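You operate a simulated robot arm through the tools that you are given. There is no shell and no other tool.

Carry out the task below with a simulated robot arm. There is one attempt and no reset: what you move stays moved.

JOB
Put things in order on the top of the grading bench. At the end: the green plug stands where the yellow inlet plug stood; the clear water bottle from the top of the grading bench stands where the green plug stood; the blue rag is on the pale green carton (marked "WASHERS"); the brown clod from the top of the grading bench stands where the clear water bottle stood; the yellow inlet plug stands on top of the sleeved belt; whatever was shut is shut again. Leave all else as you found it, and nothing knocked over.
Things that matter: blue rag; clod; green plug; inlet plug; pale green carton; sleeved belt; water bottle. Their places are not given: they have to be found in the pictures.

The check looks at the end state, three seconds after you hand in, the way a careful person would. Anything else that was tipped, shoved, dropped, spilled or broken makes it a failure.

ROBOT AND FRAMES
A 7-joint arm with a two-finger parallel gripper, fixed in place. Base frame: the origin is at the foot of the arm, x ahead of it, y to its left, z up; the work surface is at about z = 0. Readings come in mm, degrees, newtons and seconds.
With the tool pointing down near the work surface it reaches from about 240 to 620 mm from the base axis. Its first joint turns from -66.0 to 66.0 degrees. Payload 2.6 kg.
The TCP is the grasp point between the finger pads, 30 mm short of the fingertips. In the tool frame z runs along the fingers and y along their closing line. Largest opening 94 mm; finger width 28, thickness 10; the body of the gripper, 50 by 96 mm, starts 55 mm behind the TCP.
Orientation is that of the tool frame in the base frame, as [roll, pitch, yaw] about the fixed x, y, z axes, in that order (R = Rz(yaw) Ry(pitch) Rx(roll)). With the fingers straight down and closing along the base's y, the tool's x points along the base's -x, its y along +y and its z along -z.

CONTROLS
- The arm moves only by the tool send_rows. Its argument "commands" is a list of rows, each a list of 7 numbers: the shift along the tool's x, y, z in cm, then the turn, a rotation vector about the tool's x, y, z in degrees, then the finger opening in cm, from 0 to 9.4. In form: [[x, y, z, rx, ry, rz, grip], ...]. A call has 1 to 20 rows; each row shifts and turns the commanded pose from where the row before left it, along the tool's axes as they then stand. A row lasts 0.2 s, in which the tool goes at most 50 mm and 8.6 degrees; a call with a longer step from one row to the next is refused whole, and so is a gripper value outside its range. A pose out of reach is approached as far as the arm can. The call stops where the force on the tool passes 40 N (or 10 N more than at its start, if that is more) or the arm is blocked; 0.2 s more then pass. Each finger travels about 72 mm/s and halts on what it meets, pressing with about 41 N; the grip force reading is that of the motor and also rises with nothing between the fingers. The clock runs only during rows and for 0.2 s after the last one: add rows that do not move to give the fingers time. It gives the time, the measured TCP pose, the force on the tool (base axes), the opening and the grip force at its end, in the units of the frame above (readings bear some noise), with the torque about the TCP (base axes, N m) and any sound that the robot's microphone picked up, and new pictures: "show" is both (left out), scene, wrist or none.
- Cameras (640 x 400 px; columns grow to the right, rows downward): "scene" is fixed at [44.8, 444.3, 558.9]; the picture's right is [-0.66, -0.75, 0.00], its down [-0.48, 0.42, -0.77] and it looks along [0.58, -0.51, -0.64] (base axes); focal length 346 px, centre (320, 200). "wrist" rides on the gripper at [76, 14, -102] in the tool frame; the picture's right is [-0.18, 0.98, 0.00], its down [-0.75, -0.14, -0.64] and it looks along [-0.63, -0.12, 0.77] (tool axes); focal length 243 px, centre (320, 200).
- pixel_to_xyz(camera, pixels): for up to 12 pixels [column, row] of the newest picture of that camera ("zoom" is the newest enlarged one), the place [x, y, z] in the base frame of the surface seen there, good to about 2 mm. It takes no simulated time.
- zoom(camera, box): a new picture of the part [left, top, right, bottom] of that camera's present view, enlarged. It takes no simulated time.
- sign_off(): hands the job in; it is judged then, once.

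Leave the gripper open and the arm clear of the work at the hand-in unless told otherwise.

The tools are called after "Call:" by a JSON object that holds its "method" and its "body". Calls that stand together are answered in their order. send_rows: Moves the arm, as the interface text tells. Its arguments: {"type":"object","properties":{"commands":{"type":"array"},"show":{"type":"string","enum":["both","scene","wrist","none"]}},"required":["commands"]} The other tools are called the same way: pixel_to_xyz (camera, pixels) gives the place of the surface under pixels of a picture; zoom (camera, box) takes an enlarged picture of a part of a camera's view; sign_off () hands the job in.

At the start:

```text
time_s: 0.0
eef_pos: [392.9, 168.4, 300.4]
ee_rot: [-180.0, 0.1, 179.9]
ft_force: [1.2, -0.6, -0.5]
moment: [0.0, 0.01, 0.0]
finger_gap: 93.8
gripper_force: 0.0
```

scene: 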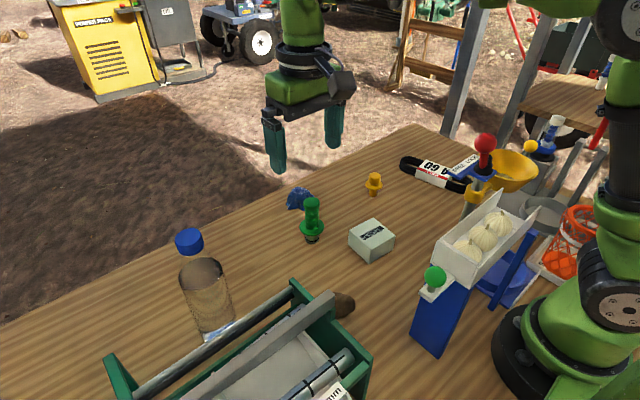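
wrist: 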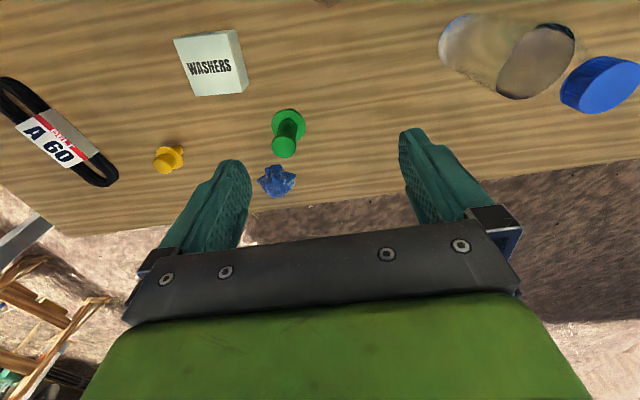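

I see the bottle near scene (205,285), the green plug (312,220), the rag (298,198), the yellow plug (374,184), the carton (372,240), the belt (435,172), and a brown clod partly hidden behind the green tray at (345,303). I'll zoom in before moving anything.

Call:
{"method": "zoom", "body": {"camera": "scene", "box": [270, 140, 480, 271]}}

Call:
{"method": "zoom", "body": {"camera": "scene", "box": [100, 200, 420, 400]}}

Call:
{"method": "zoom", "body": {"camera": "scene", "box": [400, 100, 640, 400]}}

Call:
{"method": "pixel_to_xyz", "body": {"camera": "scene", "pixels": [[312, 202], [312, 238], [298, 200], [374, 178], [374, 193], [372, 228], [435, 172], [345, 303], [189, 236], [220, 333], [290, 200], [307, 208]]}}

Call:
{"method": "pixel_to_xyz", "body": {"camera": "wrist", "pixels": [[285, 145], [288, 115], [277, 180], [165, 165], [178, 150], [205, 65], [60, 130], [600, 85], [450, 45], [20, 90], [100, 180], [60, 150]]}}

```text
3.05 times, centred on (375, 206) of scene
```

zoom: 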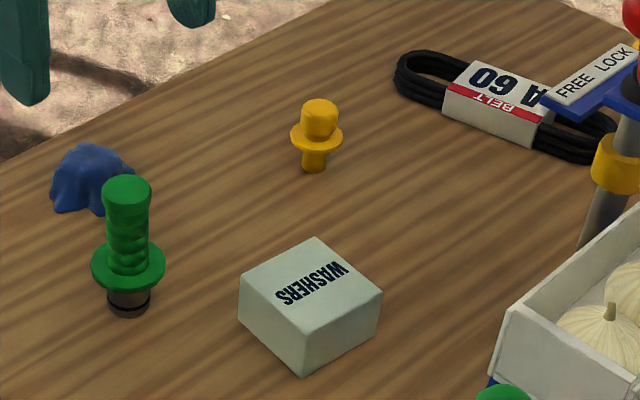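

```text
2.00 times, centred on (260, 300) of scene
```

zoom: 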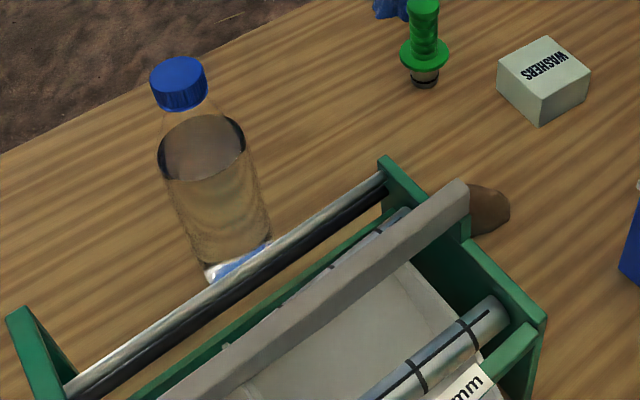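

```text
1.33 times, centred on (520, 250) of scene
```

zoom: 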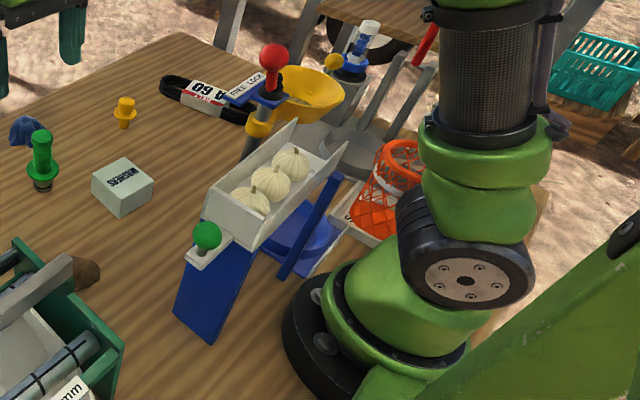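

```text
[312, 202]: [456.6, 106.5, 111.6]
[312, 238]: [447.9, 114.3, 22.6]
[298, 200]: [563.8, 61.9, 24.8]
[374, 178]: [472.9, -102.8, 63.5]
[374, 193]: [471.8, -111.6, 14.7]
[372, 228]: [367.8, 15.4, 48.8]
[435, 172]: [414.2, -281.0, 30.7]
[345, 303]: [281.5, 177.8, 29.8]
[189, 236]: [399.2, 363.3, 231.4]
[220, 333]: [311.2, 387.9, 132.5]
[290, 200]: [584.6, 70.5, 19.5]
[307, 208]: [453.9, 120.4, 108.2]
```

```text
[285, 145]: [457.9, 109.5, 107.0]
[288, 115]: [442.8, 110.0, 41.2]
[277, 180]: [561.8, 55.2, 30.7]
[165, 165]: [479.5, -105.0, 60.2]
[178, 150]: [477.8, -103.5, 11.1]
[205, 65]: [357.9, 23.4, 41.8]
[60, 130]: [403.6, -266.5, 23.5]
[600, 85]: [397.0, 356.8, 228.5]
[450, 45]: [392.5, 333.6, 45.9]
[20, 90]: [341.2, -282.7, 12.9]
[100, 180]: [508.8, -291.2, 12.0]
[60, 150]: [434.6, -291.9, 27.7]
```

The two cameras agree on where things are. Next I'll read more points: the lever and knobs near the belt, the tray's outline, the belt's ends, and the outlines of the bottle and plugs.

Call:
{"method": "pixel_to_xyz", "body": {"camera": "scene", "pixels": [[484, 143], [460, 165], [472, 158], [434, 276], [498, 212], [328, 297], [370, 360], [292, 285], [106, 360], [345, 295], [340, 318], [353, 305]]}}

Call:
{"method": "pixel_to_xyz", "body": {"camera": "scene", "pixels": [[402, 165], [415, 160], [423, 172], [440, 178], [430, 164], [447, 170], [462, 190], [455, 183], [418, 175], [443, 183], [450, 166], [437, 168]]}}

Call:
{"method": "zoom", "body": {"camera": "wrist", "box": [0, 60, 320, 260]}}

Call:
{"method": "zoom", "body": {"camera": "wrist", "box": [400, 0, 640, 150]}}

Call:
{"method": "zoom", "body": {"camera": "scene", "box": [390, 100, 580, 220]}}

```text
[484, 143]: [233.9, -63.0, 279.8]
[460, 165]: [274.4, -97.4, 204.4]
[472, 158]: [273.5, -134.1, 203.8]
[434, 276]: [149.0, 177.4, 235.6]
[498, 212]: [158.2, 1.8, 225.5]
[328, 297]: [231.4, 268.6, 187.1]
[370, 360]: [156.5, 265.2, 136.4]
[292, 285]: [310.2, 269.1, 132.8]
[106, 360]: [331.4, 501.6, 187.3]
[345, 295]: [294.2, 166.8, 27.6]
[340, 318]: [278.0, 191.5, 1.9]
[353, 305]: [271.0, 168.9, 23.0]
```

```text
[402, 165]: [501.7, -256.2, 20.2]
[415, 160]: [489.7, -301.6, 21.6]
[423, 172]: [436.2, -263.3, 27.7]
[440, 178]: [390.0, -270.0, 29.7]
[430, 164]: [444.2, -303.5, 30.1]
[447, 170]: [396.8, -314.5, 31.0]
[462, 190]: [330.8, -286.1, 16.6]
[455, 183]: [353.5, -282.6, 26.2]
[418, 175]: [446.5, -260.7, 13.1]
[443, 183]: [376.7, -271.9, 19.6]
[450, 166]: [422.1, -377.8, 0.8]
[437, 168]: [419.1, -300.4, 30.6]
```

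```text
2.00 times, centred on (160, 160) of wrist
```

zoom: 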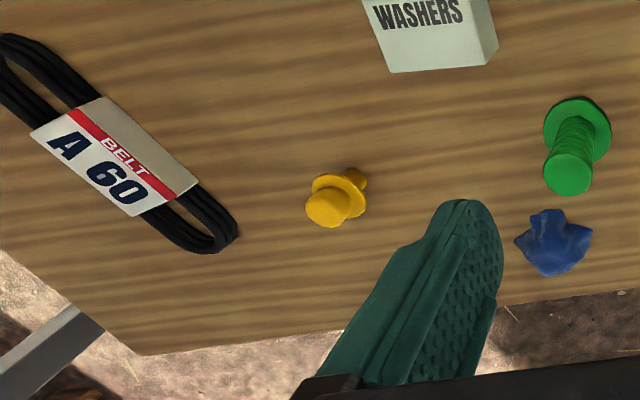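

```text
2.67 times, centred on (520, 75) of wrist
```

zoom: 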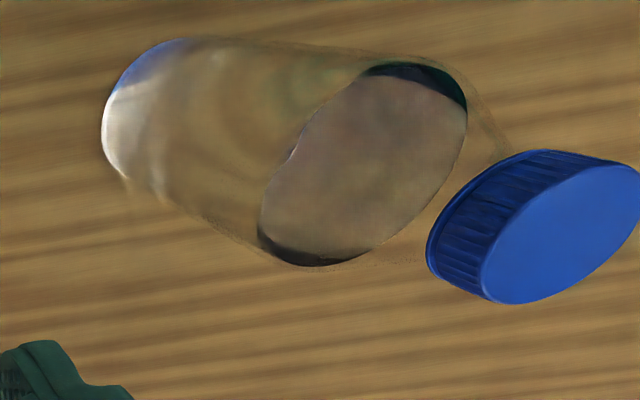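

```text
3.33 times, centred on (485, 160) of scene
```

zoom: 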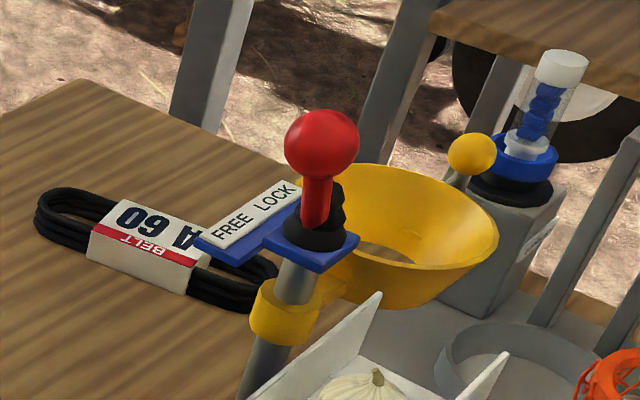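

The lever with the red knob stands at x≈234–274, well short of the belt sleeve at about (415,-287), whose top is at z≈30. I'll zoom on the yellow plug to measure its head, flange and stem heights.

Call:
{"method": "zoom", "body": {"camera": "scene", "box": [350, 165, 398, 201]}}

```text
11.11 times, centred on (374, 183) of scene
```

zoom: 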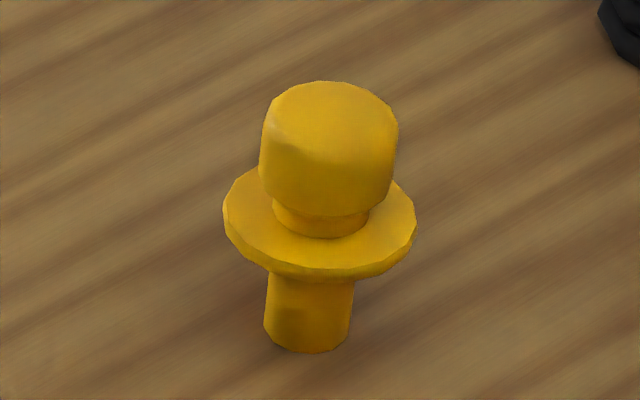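

Here the yellow plug shows a head, a neck, a flange and a short stem. I'll read points on each part.

Call:
{"method": "pixel_to_xyz", "body": {"camera": "zoom", "pixels": [[330, 110], [330, 150], [325, 200], [320, 225], [318, 255], [240, 210], [400, 215], [312, 268], [310, 300], [306, 345], [270, 140], [390, 145]]}}

Call:
{"method": "zoom", "body": {"camera": "scene", "box": [276, 180, 346, 252]}}

```text
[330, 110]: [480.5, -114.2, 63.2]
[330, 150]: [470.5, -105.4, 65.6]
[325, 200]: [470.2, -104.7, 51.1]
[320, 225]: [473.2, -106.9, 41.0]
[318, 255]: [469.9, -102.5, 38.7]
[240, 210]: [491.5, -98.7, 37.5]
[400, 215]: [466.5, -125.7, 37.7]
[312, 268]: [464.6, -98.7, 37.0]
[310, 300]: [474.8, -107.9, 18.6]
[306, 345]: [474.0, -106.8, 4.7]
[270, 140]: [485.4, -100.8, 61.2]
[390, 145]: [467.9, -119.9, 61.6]
```

```text
5.56 times, centred on (311, 216) of scene
```

zoom: 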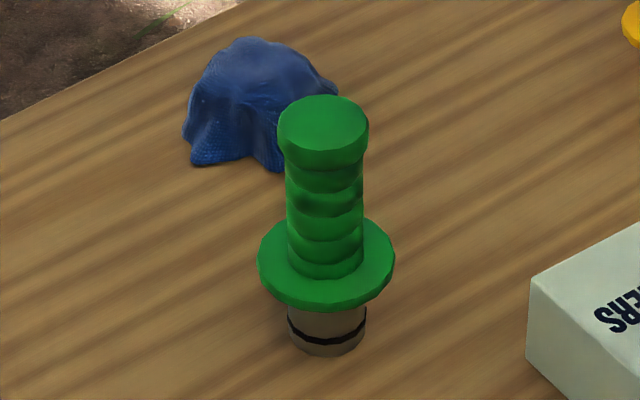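

Call:
{"method": "pixel_to_xyz", "body": {"camera": "zoom", "pixels": [[323, 120], [323, 98], [281, 140], [366, 140], [326, 180], [326, 250], [326, 285], [262, 262], [392, 262], [326, 320], [326, 350], [290, 325]]}}

Call:
{"method": "pixel_to_xyz", "body": {"camera": "zoom", "pixels": [[250, 45], [190, 130], [200, 160], [245, 155], [335, 90], [250, 90], [275, 165], [225, 70], [290, 70]]}}

```text
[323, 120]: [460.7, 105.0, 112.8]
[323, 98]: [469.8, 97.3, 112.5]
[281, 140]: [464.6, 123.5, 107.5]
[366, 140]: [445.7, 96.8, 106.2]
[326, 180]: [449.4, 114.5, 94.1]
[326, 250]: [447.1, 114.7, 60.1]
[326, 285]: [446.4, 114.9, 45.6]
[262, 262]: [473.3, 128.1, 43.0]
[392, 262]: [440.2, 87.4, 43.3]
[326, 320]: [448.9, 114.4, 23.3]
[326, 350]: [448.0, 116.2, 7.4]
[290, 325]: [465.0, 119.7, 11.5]
```

```text
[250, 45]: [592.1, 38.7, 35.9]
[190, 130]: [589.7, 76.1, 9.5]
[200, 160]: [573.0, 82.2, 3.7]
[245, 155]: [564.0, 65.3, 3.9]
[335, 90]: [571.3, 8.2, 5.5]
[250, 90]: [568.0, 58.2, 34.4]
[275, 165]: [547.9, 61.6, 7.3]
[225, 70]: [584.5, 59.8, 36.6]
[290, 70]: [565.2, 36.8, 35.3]
```

The yellow plug's axis is at about (479,-112). Its head spans z 48–66 and its flange is at z≈38. The green plug's axis is at about (458,107), with its top at 113 and flange top at 45. I'll move the open gripper above the yellow plug first and check alignment with the wrist camera.

Call:
{"method": "send_rows", "body": {"commands": [[-1.23, -4.0, 0, 0, 0, 0, 9.4], [-1.23, -4.0, 0, 0, 0, 0, 9.4], [-1.23, -4.0, 0, 0, 0, 0, 9.4], [-1.23, -4.0, 0, 0, 0, 0, 9.4], [-1.23, -4.0, 0, 0, 0, 0, 9.4], [-1.23, -4.0, 0, 0, 0, 0, 9.4], [-1.23, -4.04, 0, 0, 0, 0, 9.4], [0, 0, 4, 0, 0, 0, 9.4], [0, 0, 4, 0, 0, 0, 9.4], [0, 0, 4, 0, 0, 0, 8], [0, 0, 3, 0, 0, 0, 7], [0, 0, 0, 0, 0, 0, 7]]}}

```text
time_s: 2.6
eef_pos: [478.8, -110.8, 150.5]
ee_rot: [180.0, 0.0, 179.9]
ft_force: [-0.2, -0.1, -0.2]
moment: [-0.01, 0.0, 0.03]
finger_gap: 69.9
gripper_force: 0.1
```

scene: 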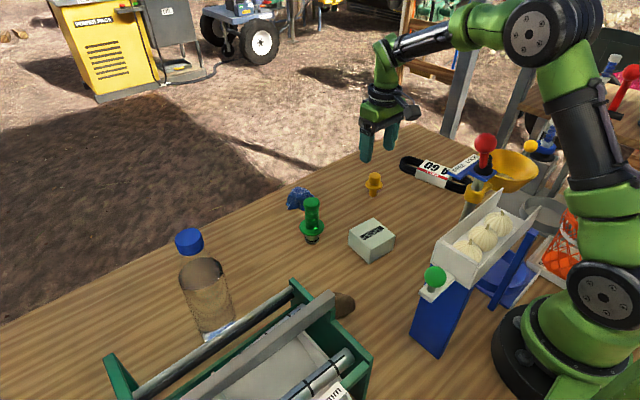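
wrist: 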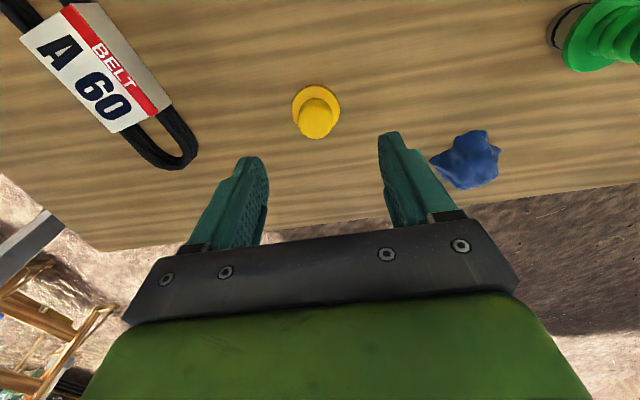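

The plug sits between the fingers in the wrist view at (316,112). I'll measure its head and flange, the rag, and the sleeve from here.

Call:
{"method": "zoom", "body": {"camera": "wrist", "box": [276, 75, 356, 150]}}

Call:
{"method": "pixel_to_xyz", "body": {"camera": "wrist", "pixels": [[315, 120], [298, 122], [335, 118], [318, 137], [294, 104], [339, 104], [436, 160], [500, 155], [475, 132], [470, 186], [470, 160], [452, 178]]}}

Call:
{"method": "pixel_to_xyz", "body": {"camera": "wrist", "pixels": [[65, 10], [25, 45], [115, 130], [165, 100], [92, 70], [100, 60], [45, 30], [140, 115], [80, 85], [110, 50]]}}

```text
5.33 times, centred on (316, 112) of wrist
```

zoom: 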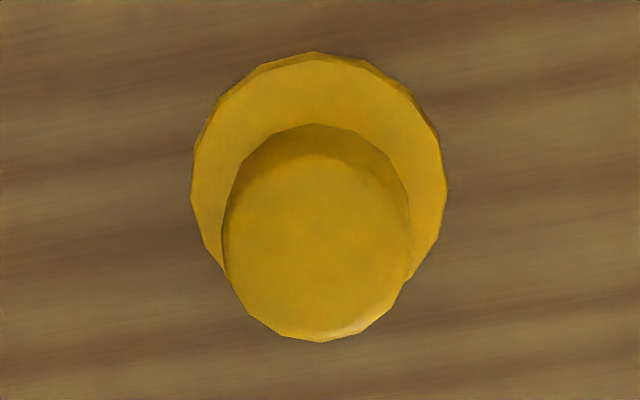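

```text
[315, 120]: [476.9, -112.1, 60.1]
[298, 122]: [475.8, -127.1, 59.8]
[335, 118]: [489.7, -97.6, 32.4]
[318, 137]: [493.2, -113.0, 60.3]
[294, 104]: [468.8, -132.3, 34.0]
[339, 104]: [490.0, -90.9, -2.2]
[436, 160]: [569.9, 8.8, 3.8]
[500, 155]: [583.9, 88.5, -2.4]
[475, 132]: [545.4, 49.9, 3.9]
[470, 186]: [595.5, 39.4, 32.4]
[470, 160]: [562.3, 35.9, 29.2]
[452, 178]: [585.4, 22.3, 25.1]
```

```text
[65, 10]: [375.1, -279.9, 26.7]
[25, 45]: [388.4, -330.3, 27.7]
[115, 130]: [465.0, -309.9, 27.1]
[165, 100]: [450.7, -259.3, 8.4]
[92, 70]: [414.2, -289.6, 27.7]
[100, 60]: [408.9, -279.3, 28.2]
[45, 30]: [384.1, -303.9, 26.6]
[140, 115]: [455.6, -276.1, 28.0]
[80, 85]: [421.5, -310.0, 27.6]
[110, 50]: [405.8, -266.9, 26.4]
```

The plug's head is centred at about (479,-112.5), with its top at ~63. I'll come straight down to TCP z≈70, so the fingertips are at 40, just above the flange, and close on the head.

Call:
{"method": "send_rows", "body": {"commands": [[0, -0.15, 3, 0, 0, 0, 6], [0, 0, 3, 0, 0, 0, 6], [0, 0, 2.0, 0, 0, 0, 6], [0, 0, 0, 0, 0, 0, 4], [0, 0, 0, 0, 0, 0, 3], [0, 0, 0, 0, 0, 0, 2], [0, 0, 0, 0, 0, 0, 1.5], [0, 0, 0, 0, 0, 0, 1.5]]}}

```text
time_s: 4.4
eef_pos: [479.8, -113.6, 68.4]
ee_rot: [-180.0, 0.0, -180.0]
ft_force: [-0.2, -0.2, 0.3]
moment: [-0.03, 0.04, -0.01]
finger_gap: 27.0
gripper_force: 41.1
```

scene: 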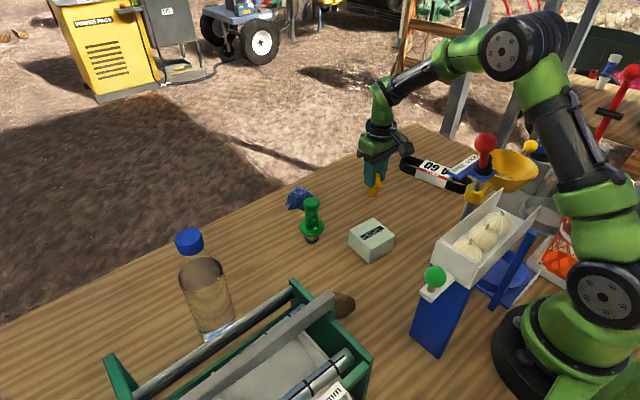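
wrist: 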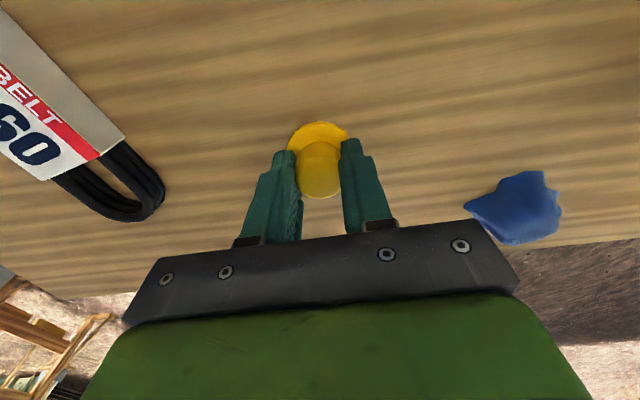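

I have the yellow plug gripped, with a gap of 27 mm. I'll lift it 80 mm and carry it to about (414,-288) over the sleeve, stopping above it to look.

Call:
{"method": "send_rows", "body": {"commands": [[0, 0, -2, 0, 0, 0, 1.5], [0, 0, -3, 0, 0, 0, 1.5], [0, 0, -3, 0, 0, 0, 1.5], [1.31, -3.5, 0, 0, 0, 0, 1.5], [1.31, -3.5, 0, 0, 0, 0, 1.5], [1.31, -3.5, 0, 0, 0, 0, 1.5], [1.31, -3.5, 0, 0, 0, 0, 1.5], [1.31, -3.5, 0, 0, 0, 0, 1.5], [0, 0, 2, 0, 0, 0, 1.5], [0, 0, 0, 0, 0, 0, 1.5], [0, 0, 0, 0, 0, 0, 1.5]]}}

```text
time_s: 6.8
eef_pos: [413.2, -290.8, 131.4]
ee_rot: [180.0, -0.1, -180.0]
ft_force: [0.2, 0.2, -0.4]
moment: [0.02, -0.01, 0.02]
finger_gap: 26.3
gripper_force: 41.3
```

scene: 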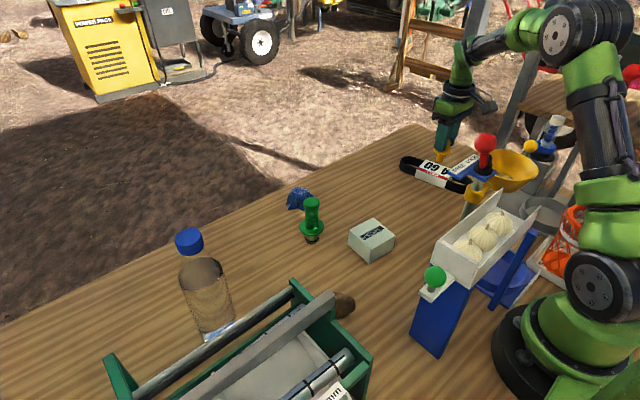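
wrist: 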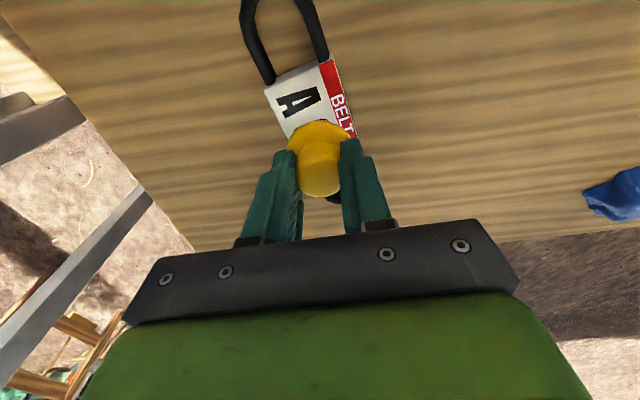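

The plug hangs over the sleeve. I'll check the sleeve edges against the plug's position.

Call:
{"method": "zoom", "body": {"camera": "wrist", "box": [240, 40, 400, 220]}}

Call:
{"method": "pixel_to_xyz", "body": {"camera": "wrist", "pixels": [[267, 90], [328, 58], [352, 130], [285, 130], [300, 100], [320, 90]]}}

Call:
{"method": "zoom", "body": {"camera": "scene", "box": [390, 110, 500, 210]}}

```text
2.22 times, centred on (320, 130) of wrist
```

zoom: 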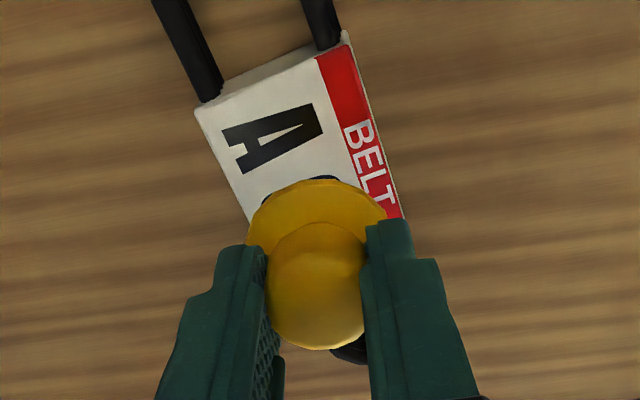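

```text
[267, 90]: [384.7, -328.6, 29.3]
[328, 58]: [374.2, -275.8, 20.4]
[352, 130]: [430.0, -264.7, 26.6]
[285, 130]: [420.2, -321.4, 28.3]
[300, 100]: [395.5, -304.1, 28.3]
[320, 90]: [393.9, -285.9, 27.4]
```

```text
4.00 times, centred on (445, 160) of scene
```

zoom: 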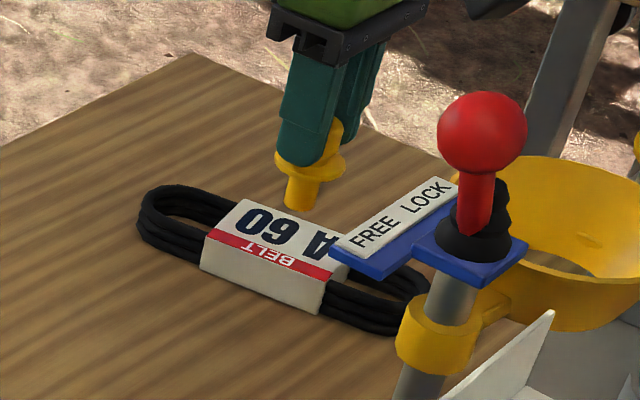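

The sleeve spans x from about 378 to 461 and its centre is at about (420,-293). I'll shift the plug 6 mm in x and -3 mm in y, then lower it to just above the sleeve.

Call:
{"method": "send_rows", "body": {"commands": [[-0.6, -0.25, 1, 0, 0, 0, 1.5], [0, 0, 1, 0, 0, 0, 1.5], [0, 0, 0.7, 0, 0, 0, 1.5], [0, 0, 0, 0, 0, 0, 1.5], [0, 0, 0, 0, 0, 0, 1.5]]}}

Call:
{"method": "zoom", "body": {"camera": "scene", "box": [400, 130, 480, 200]}}

```text
time_s: 8.0
eef_pos: [418.1, -292.5, 102.9]
ee_rot: [180.0, 0.0, -180.0]
ft_force: [0.4, 0.2, -0.7]
moment: [-0.04, 0.0, -0.02]
finger_gap: 26.4
gripper_force: 41.0
```

scene: 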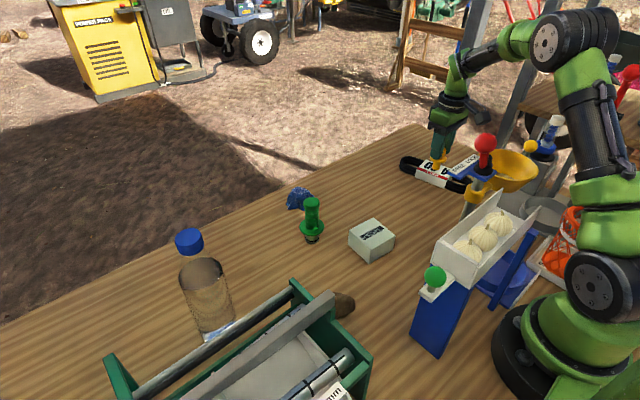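
wrist: 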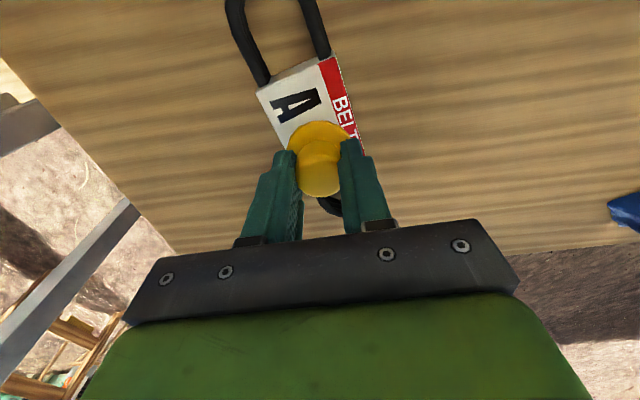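

```text
5.71 times, centred on (440, 165) of scene
```

zoom: 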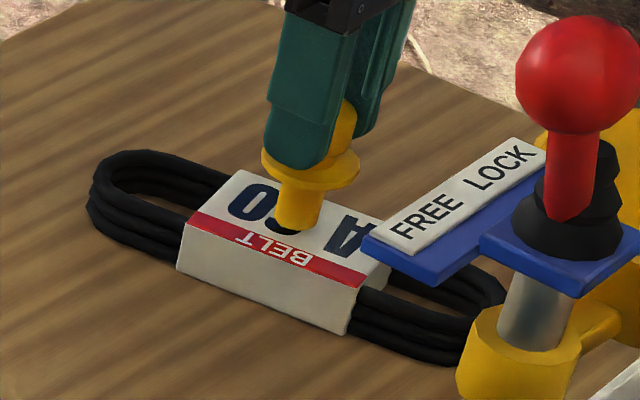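

The stem is a few millimetres above the sleeve and well inside its edges. I'll lower it in 1 mm steps while watching the force.

Call:
{"method": "send_rows", "body": {"commands": [[0, 0, 0.1, 0, 0, 0, 1.5], [0, 0, 0.1, 0, 0, 0, 1.5], [0, 0, 0, 0, 0, 0, 1.5]], "show": "none"}}

Call:
{"method": "send_rows", "body": {"commands": [[0, 0, 0.1, 0, 0, 0, 1.5], [0, 0, 0, 0, 0, 0, 1.5]], "show": "none"}}

Call:
{"method": "zoom", "body": {"camera": "scene", "box": [400, 130, 480, 200]}}

```text
time_s: 8.8
eef_pos: [418.7, -291.5, 101.3]
ee_rot: [-180.0, 0.0, 179.9]
ft_force: [-0.6, -1.0, 0.3]
moment: [0.0, 0.0, -0.01]
finger_gap: 26.4
gripper_force: 41.0
```

```text
time_s: 9.4
eef_pos: [419.3, -292.3, 101.3]
ee_rot: [-180.0, 0.0, -179.9]
ft_force: [0.2, 0.2, -0.6]
moment: [-0.04, 0.03, -0.02]
finger_gap: 26.2
gripper_force: 41.1
```

```text
5.71 times, centred on (440, 165) of scene
```

zoom: 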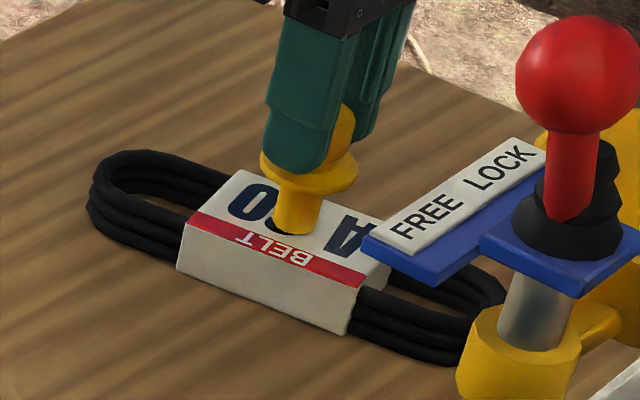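

No contact force yet. I'll keep going down in 1 mm steps.

Call:
{"method": "send_rows", "body": {"commands": [[0, 0, 0.1, 0, 0, 0, 1.5], [0, 0, 0, 0, 0, 0, 1.5]], "show": "none"}}

Call:
{"method": "send_rows", "body": {"commands": [[0, 0, 0.1, 0, 0, 0, 1.5], [0, 0, 0, 0, 0, 0, 1.5]], "show": "none"}}

Call:
{"method": "zoom", "body": {"camera": "scene", "box": [400, 130, 480, 200]}}

```text
time_s: 10.0
eef_pos: [418.4, -292.5, 99.5]
ee_rot: [-179.9, 0.0, 179.9]
ft_force: [0.6, -0.1, -0.2]
moment: [0.0, -0.07, 0.03]
finger_gap: 26.2
gripper_force: 40.7
```

```text
time_s: 10.6
eef_pos: [418.6, -291.6, 98.9]
ee_rot: [-180.0, 0.0, 180.0]
ft_force: [-0.5, 0.6, 0.2]
moment: [0.0, 0.04, -0.03]
finger_gap: 26.2
gripper_force: 41.1
```

```text
5.71 times, centred on (440, 165) of scene
```

zoom: 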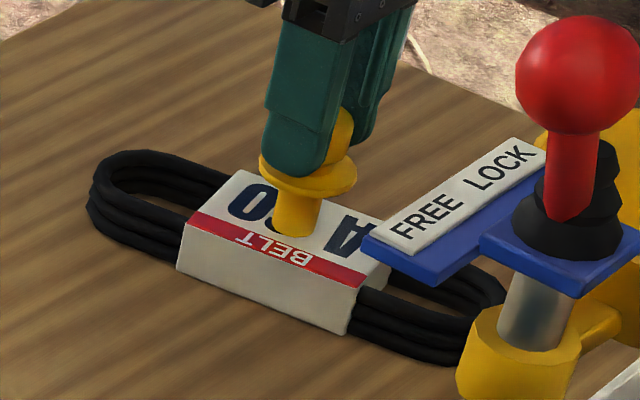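

Call:
{"method": "send_rows", "body": {"commands": [[0, 0, 0.1, 0, 0, 0, 1.5], [0, 0, 0, 0, 0, 0, 1.5]], "show": "none"}}

Call:
{"method": "send_rows", "body": {"commands": [[0, 0, 0.1, 0, 0, 0, 1.5], [0, 0, 0, 0, 0, 0, 1.5]], "show": "none"}}

Call:
{"method": "zoom", "body": {"camera": "scene", "box": [400, 130, 480, 200]}}

```text
time_s: 11.2
eef_pos: [419.7, -293.2, 99.3]
ee_rot: [-180.0, 0.1, 180.0]
ft_force: [-2.9, 2.7, 9.9]
moment: [0.2, 0.15, 0.01]
finger_gap: 26.2
gripper_force: 41.2
```

```text
time_s: 11.8
eef_pos: [420.4, -292.7, 98.3]
ee_rot: [-179.9, 0.2, 179.9]
ft_force: [-1.7, 1.2, 19.7]
moment: [0.06, 0.15, -0.03]
finger_gap: 26.3
gripper_force: 41.4
```

```text
5.71 times, centred on (440, 165) of scene
```

zoom: 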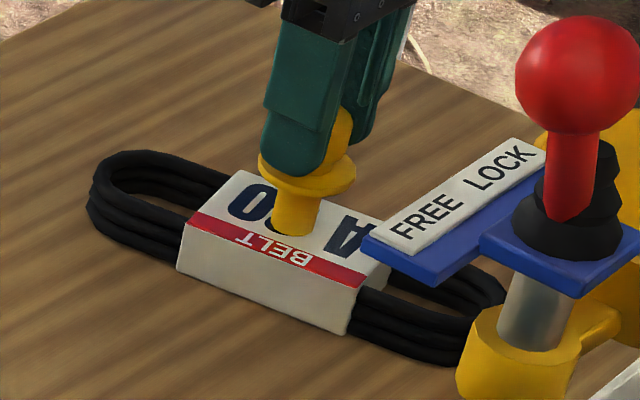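

The plug is touching, at about 20 N. I'll back off 1.5 mm to relieve the press, then open slowly.

Call:
{"method": "send_rows", "body": {"commands": [[0, 0, -0.15, 0, 0, 0, 1.5], [0, 0, 0, 0, 0, 0, 2.4], [0, 0, 0, 0, 0, 0, 2.8], [0, 0, 0, 0, 0, 0, 3.2], [0, 0, 0, 0, 0, 0, 3.8], [0, 0, 0, 0, 0, 0, 4.6], [0, 0, 0, 0, 0, 0, 5.4], [0, 0, 0, 0, 0, 0, 5.4]]}}

Call:
{"method": "zoom", "body": {"camera": "scene", "box": [400, 130, 480, 200]}}

```text
time_s: 13.6
eef_pos: [419.4, -292.8, 99.8]
ee_rot: [-180.0, -0.1, -180.0]
ft_force: [-0.2, 0.1, 0.5]
moment: [-0.01, 0.0, 0.05]
finger_gap: 54.0
gripper_force: 0.0
```

scene: 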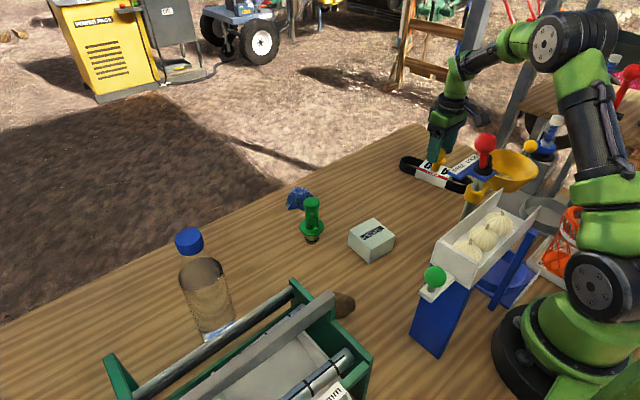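
wrist: 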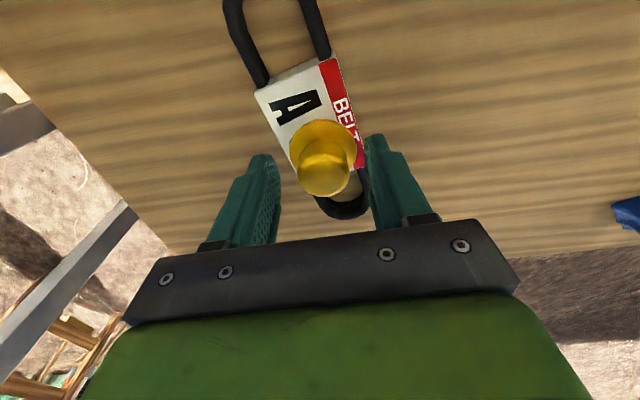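

```text
5.71 times, centred on (440, 165) of scene
```

zoom: 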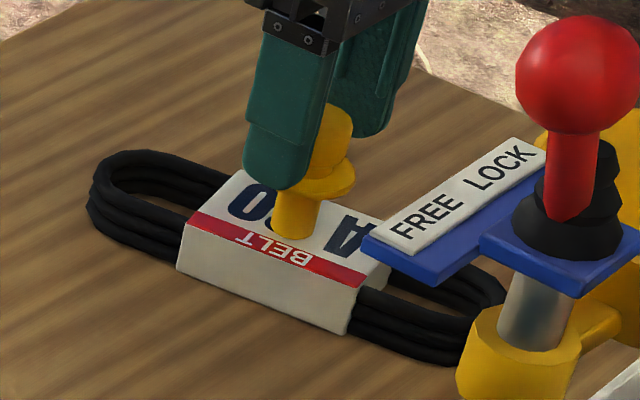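

The plug is released and seems to be standing. I'll raise the gripper straight up and check that it stays upright.

Call:
{"method": "send_rows", "body": {"commands": [[0, 0, -2, 0, 0, 0, 5.4], [0, 0, -3, 0, 0, 0, 5.4], [0, 0, -4, 0, 0, 0, 6], [0, 0, -4, 0, 0, 0, 7], [0, 0, 0, 0, 0, 0, 7]]}}

Call:
{"method": "zoom", "body": {"camera": "scene", "box": [400, 130, 480, 200]}}

```text
time_s: 14.8
eef_pos: [418.7, -291.9, 225.9]
ee_rot: [179.9, 0.0, -180.0]
ft_force: [-0.4, -0.7, -0.8]
moment: [-0.02, -0.02, -0.01]
finger_gap: 70.0
gripper_force: 0.0
```

scene: 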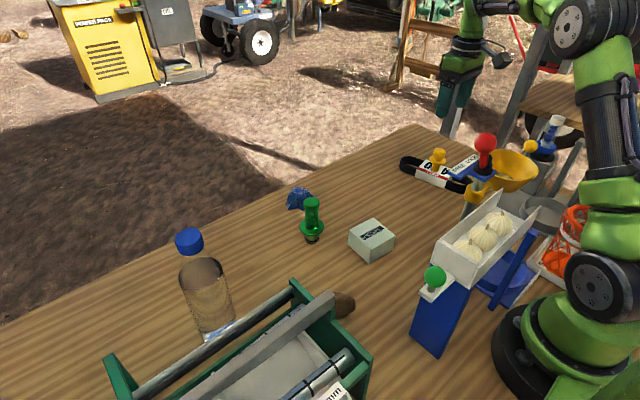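
wrist: 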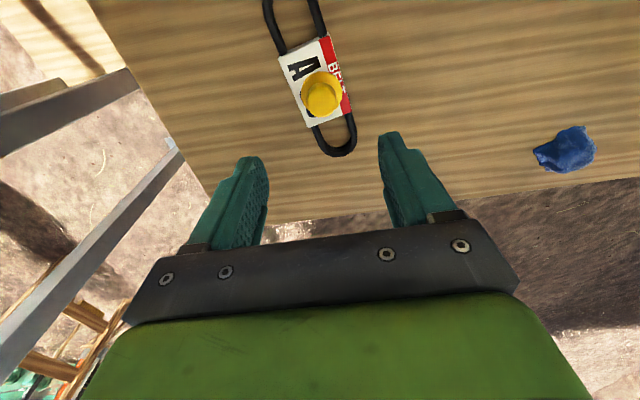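

```text
5.71 times, centred on (440, 165) of scene
```

zoom: 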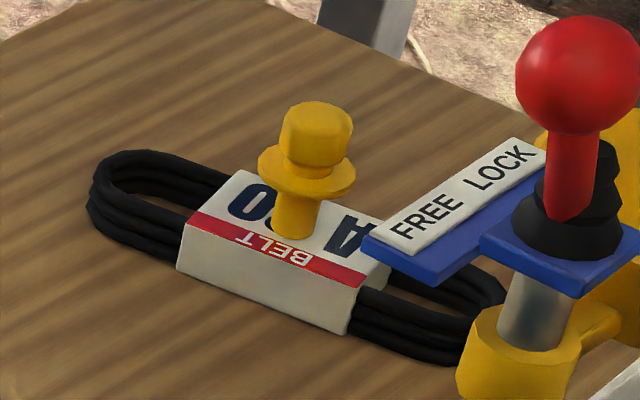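

The yellow plug stands upright on the sleeve. Next is the green plug: I'll move at this height to above (458,107) and check alignment.

Call:
{"method": "send_rows", "body": {"commands": [[-0.4, 4.43, 0, 0, 0, 0, 7], [-0.4, 4.43, 0, 0, 0, 0, 7], [-0.4, 4.43, 0, 0, 0, 0, 7], [-0.4, 4.43, 0, 0, 0, 0, 7], [-0.4, 4.43, 0, 0, 0, 0, 7], [-0.4, 4.43, 0, 0, 0, 0, 7], [-0.4, 4.43, 0, 0, 0, 0, 7], [-0.4, 4.43, 0, 0, 0, 0, 7], [-0.6, 4.46, 0, 0, 0, 0, 7], [0, 0, 3, 0, 0, 0, 7], [0, 0, 3, 0, 0, 0, 7], [0, 0, 0, 0, 0, 0, 7]]}}

Call:
{"method": "zoom", "body": {"camera": "wrist", "box": [240, 80, 400, 180]}}

```text
time_s: 17.4
eef_pos: [461.1, 106.9, 165.6]
ee_rot: [180.0, 0.0, -180.0]
ft_force: [1.2, -0.2, -0.5]
moment: [-0.02, 0.01, -0.03]
finger_gap: 70.1
gripper_force: 0.1
```

scene: 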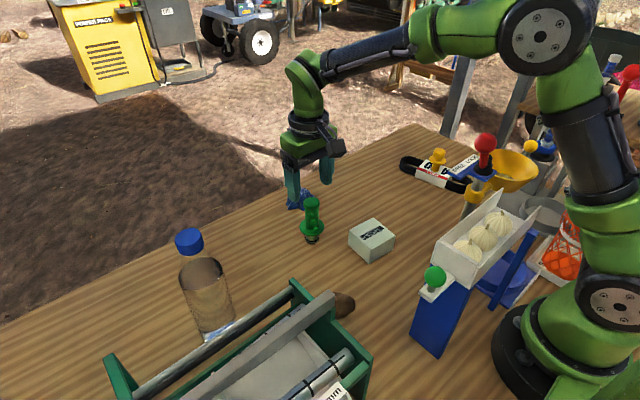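
wrist: 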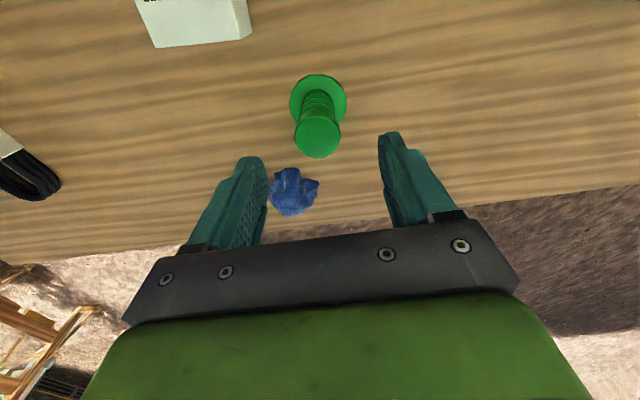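

```text
4.00 times, centred on (320, 130) of wrist
```

zoom: 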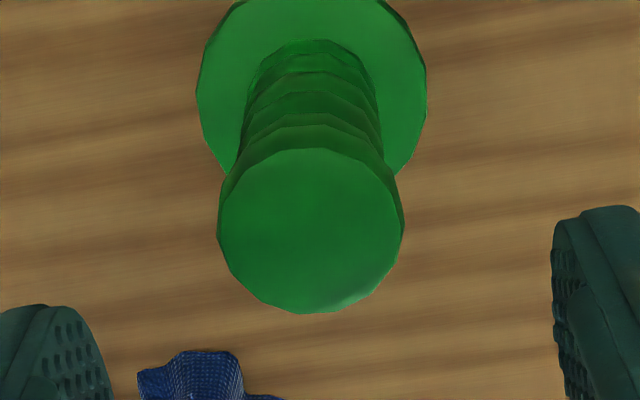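

Call:
{"method": "pixel_to_xyz", "body": {"camera": "zoom", "pixels": [[310, 230], [225, 230], [400, 230], [310, 155], [315, 305], [205, 90], [420, 90], [312, 10]]}}

Call:
{"method": "pixel_to_xyz", "body": {"camera": "wrist", "pixels": [[292, 190], [270, 190], [315, 185], [292, 170], [290, 212], [195, 10], [150, 25], [245, 15], [155, 45], [250, 35]]}}

```text
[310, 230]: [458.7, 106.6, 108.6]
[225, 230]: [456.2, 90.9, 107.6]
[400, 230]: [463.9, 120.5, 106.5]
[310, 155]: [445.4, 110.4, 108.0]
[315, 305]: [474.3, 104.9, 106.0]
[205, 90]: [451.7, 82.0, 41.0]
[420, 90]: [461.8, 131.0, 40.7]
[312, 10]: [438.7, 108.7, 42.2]
```

```text
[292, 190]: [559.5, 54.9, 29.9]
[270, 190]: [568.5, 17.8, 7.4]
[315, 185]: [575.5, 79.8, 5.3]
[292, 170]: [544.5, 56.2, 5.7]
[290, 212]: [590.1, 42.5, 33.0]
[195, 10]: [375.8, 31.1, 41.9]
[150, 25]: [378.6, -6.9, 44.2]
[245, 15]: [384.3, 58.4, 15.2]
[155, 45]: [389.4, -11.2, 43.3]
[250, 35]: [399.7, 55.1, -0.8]
```

The green plug's axis is at about (459,106.5), centred between the fingers. I'll descend to TCP z≈82, putting the tips at 52, above the flange at 45, and close on the handle.

Call:
{"method": "send_rows", "body": {"commands": [[0.15, 0, 3, 0, 0, 0, 6], [0, 0, 3, 0, 0, 0, 6], [0, 0, 2.3, 0, 0, 0, 6], [0, 0, 0, 0, 0, 0, 4.5], [0, 0, 0, 0, 0, 0, 3.5], [0, 0, 0, 0, 0, 0, 2.5], [0, 0, 0, 0, 0, 0, 1.5], [0, 0, 0, 0, 0, 0, 1.5]]}}

```text
time_s: 19.2
eef_pos: [456.3, 106.6, 87.1]
ee_rot: [-180.0, 0.0, 180.0]
ft_force: [-0.2, -0.3, -0.6]
moment: [0.01, 0.01, 0.0]
finger_gap: 32.8
gripper_force: 41.4
```

scene: 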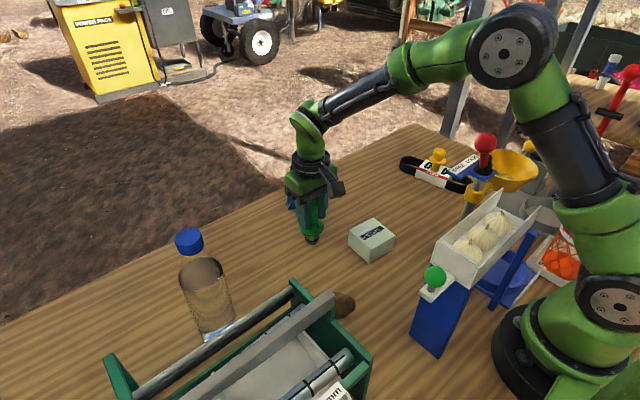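
wrist: 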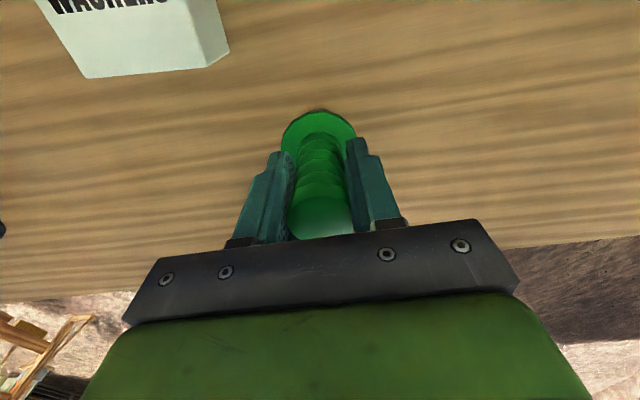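

It's gripped, but the z reading of 87 is a little higher than commanded. I'll hold still for one row to re-read it.

Call:
{"method": "send_rows", "body": {"commands": [[0, 0, 0, 0, 0, 0, 1.5], [0, 0, 0, 0, 0, 0, 1.5]], "show": "none"}}

Call:
{"method": "zoom", "body": {"camera": "scene", "box": [276, 170, 346, 252]}}

```text
time_s: 19.8
eef_pos: [457.3, 105.1, 87.4]
ee_rot: [-179.9, 0.1, 179.9]
ft_force: [-0.5, -0.2, 0.1]
moment: [0.0, -0.01, 0.04]
finger_gap: 33.1
gripper_force: 40.7
```

```text
4.88 times, centred on (311, 211) of scene
```

zoom: 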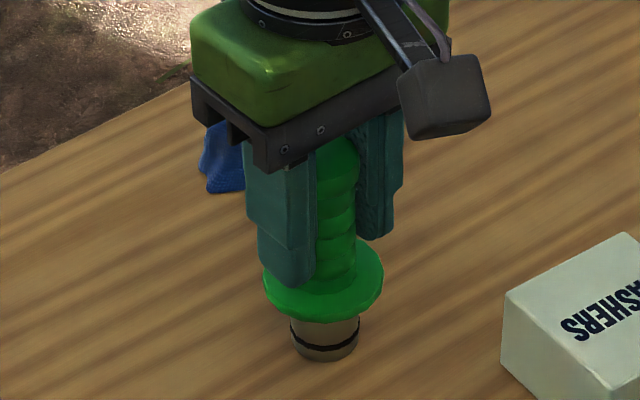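

The plug is held straight, and TCP z≈87 corresponds to it standing on the bench. I'll lift 70 mm, carry it to the yellow plug's old place at (479,-112.5), and lower to just above the bench.

Call:
{"method": "send_rows", "body": {"commands": [[0, 0, -3, 0, 0, 0, 1.5], [0, 0, -4, 0, 0, 0, 1.5], [-0.4, -4.37, 0, 0, 0, 0, 1.5], [-0.4, -4.37, 0, 0, 0, 0, 1.5], [-0.4, -4.37, 0, 0, 0, 0, 1.5], [-0.4, -4.37, 0, 0, 0, 0, 1.5], [-0.4, -4.37, 0, 0, 0, 0, 1.5], [0, 0, 3, 0, 0, 0, 1.5], [0, 0, 3, 0, 0, 0, 1.5], [0, 0, 0.5, 0, 0, 0, 1.5], [0, 0, 0, 0, 0, 0, 1.5], [0, 0, 0, 0, 0, 0, 1.5]]}}

Call:
{"method": "zoom", "body": {"camera": "scene", "box": [340, 140, 410, 210]}}

```text
time_s: 22.4
eef_pos: [475.5, -111.1, 89.6]
ee_rot: [-180.0, 0.1, 180.0]
ft_force: [-0.4, -0.1, -1.6]
moment: [-0.02, 0.02, -0.01]
finger_gap: 32.9
gripper_force: 40.7
```

scene: 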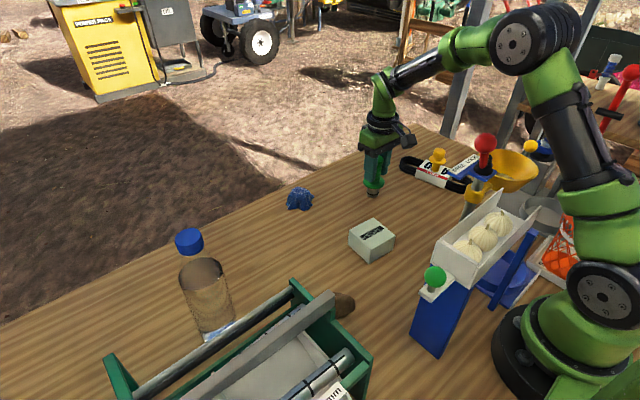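
wrist: 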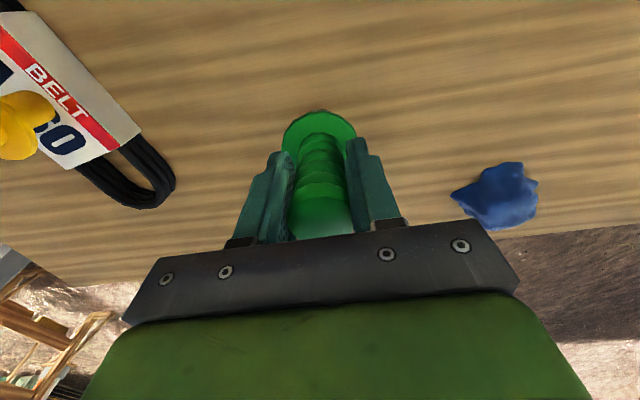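

```text
5.71 times, centred on (375, 175) of scene
```

zoom: 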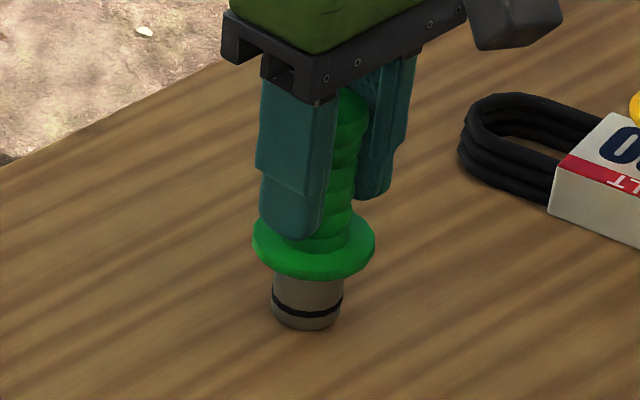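

It's well aligned with the old yellow spot: the base is at scene (373,197) against (373,196) before. I'll lower until I feel contact.

Call:
{"method": "send_rows", "body": {"commands": [[-0.1, -0.05, 0.15, 0, 0, 0, 1.5], [0, 0, 0, 0, 0, 0, 1.5]], "show": "none"}}

Call:
{"method": "send_rows", "body": {"commands": [[0, 0, 0.1, 0, 0, 0, 1.5], [0, 0, 0, 0, 0, 0, 1.5]], "show": "none"}}

Call:
{"method": "send_rows", "body": {"commands": [[0, 0, 0.1, 0, 0, 0, 1.5], [0, 0, 0, 0, 0, 0, 1.5]], "show": "none"}}

```text
time_s: 23.0
eef_pos: [477.2, -112.0, 87.9]
ee_rot: [180.0, 0.0, 179.9]
ft_force: [-0.3, 1.2, -1.5]
moment: [0.01, -0.01, 0.0]
finger_gap: 32.8
gripper_force: 40.8
```

```text
time_s: 23.6
eef_pos: [476.8, -111.7, 87.6]
ee_rot: [-180.0, 0.0, 180.0]
ft_force: [0.2, 0.8, -1.2]
moment: [-0.02, -0.02, -0.02]
finger_gap: 32.9
gripper_force: 41.1
```

```text
time_s: 24.2
eef_pos: [476.8, -111.3, 86.9]
ee_rot: [-180.0, 0.0, 179.9]
ft_force: [-1.8, -0.8, 4.2]
moment: [0.1, 0.13, 0.04]
finger_gap: 32.7
gripper_force: 41.0
```

It made contact at 4 N. I'll open slowly and then rise straight up.

Call:
{"method": "send_rows", "body": {"commands": [[0, 0, 0, 0, 0, 0, 3.2], [0, 0, 0, 0, 0, 0, 3.6], [0, 0, 0, 0, 0, 0, 4.2], [0, 0, 0, 0, 0, 0, 5.0], [0, 0, 0, 0, 0, 0, 6], [0, 0, 0, 0, 0, 0, 6], [0, 0, -3, 0, 0, 0, 6], [0, 0, -4, 0, 0, 0, 7], [0, 0, -4, 0, 0, 0, 7], [0, 0, -4, 0, 0, 0, 7], [0, 0, 0, 0, 0, 0, 7]]}}

Call:
{"method": "zoom", "body": {"camera": "scene", "box": [340, 140, 410, 210]}}

```text
time_s: 26.6
eef_pos: [476.1, -111.9, 234.7]
ee_rot: [180.0, 0.0, 179.9]
ft_force: [0.1, 0.4, 0.5]
moment: [0.0, 0.02, 0.03]
finger_gap: 70.1
gripper_force: 0.1
```

scene: 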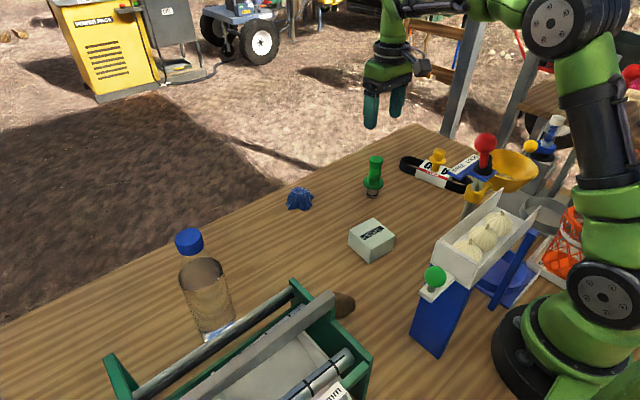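
wrist: 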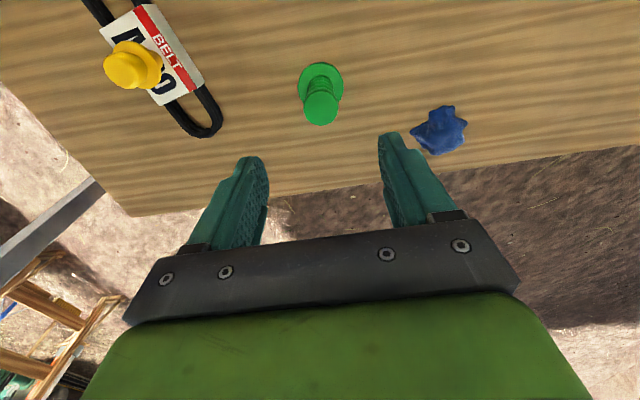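

```text
5.71 times, centred on (375, 175) of scene
```

zoom: 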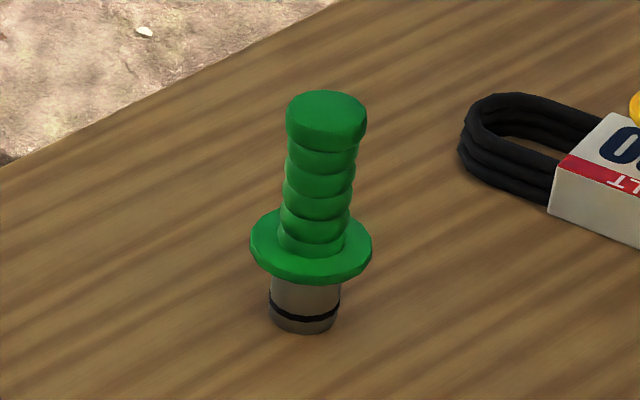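

The green plug stands in the yellow plug's old place. Next is the rag, before the bottle goes nearby. I'll zoom in to measure it, and the carton.

Call:
{"method": "zoom", "body": {"camera": "wrist", "box": [400, 90, 480, 165]}}

Call:
{"method": "zoom", "body": {"camera": "scene", "box": [276, 175, 406, 275]}}

```text
5.33 times, centred on (440, 128) of wrist
```

zoom: 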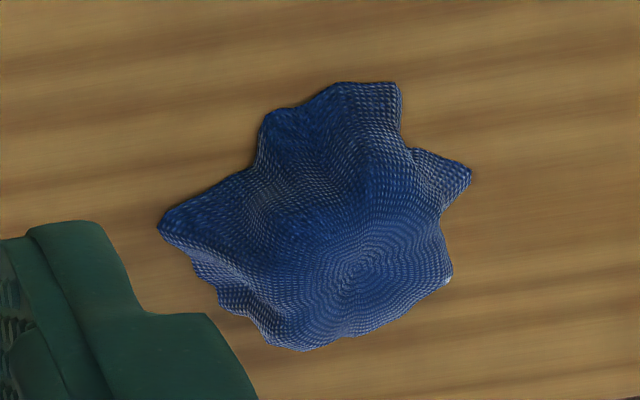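

```text
4.00 times, centred on (341, 225) of scene
```

zoom: 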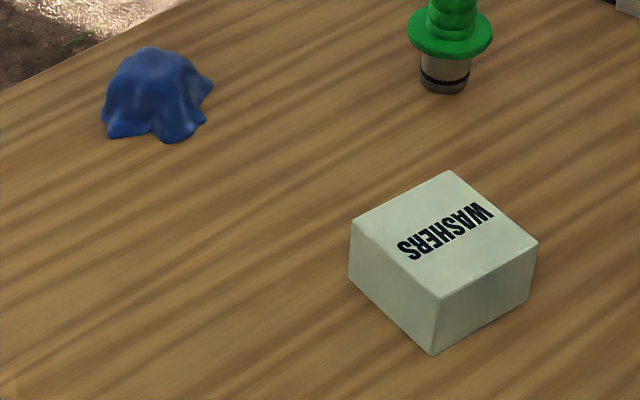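

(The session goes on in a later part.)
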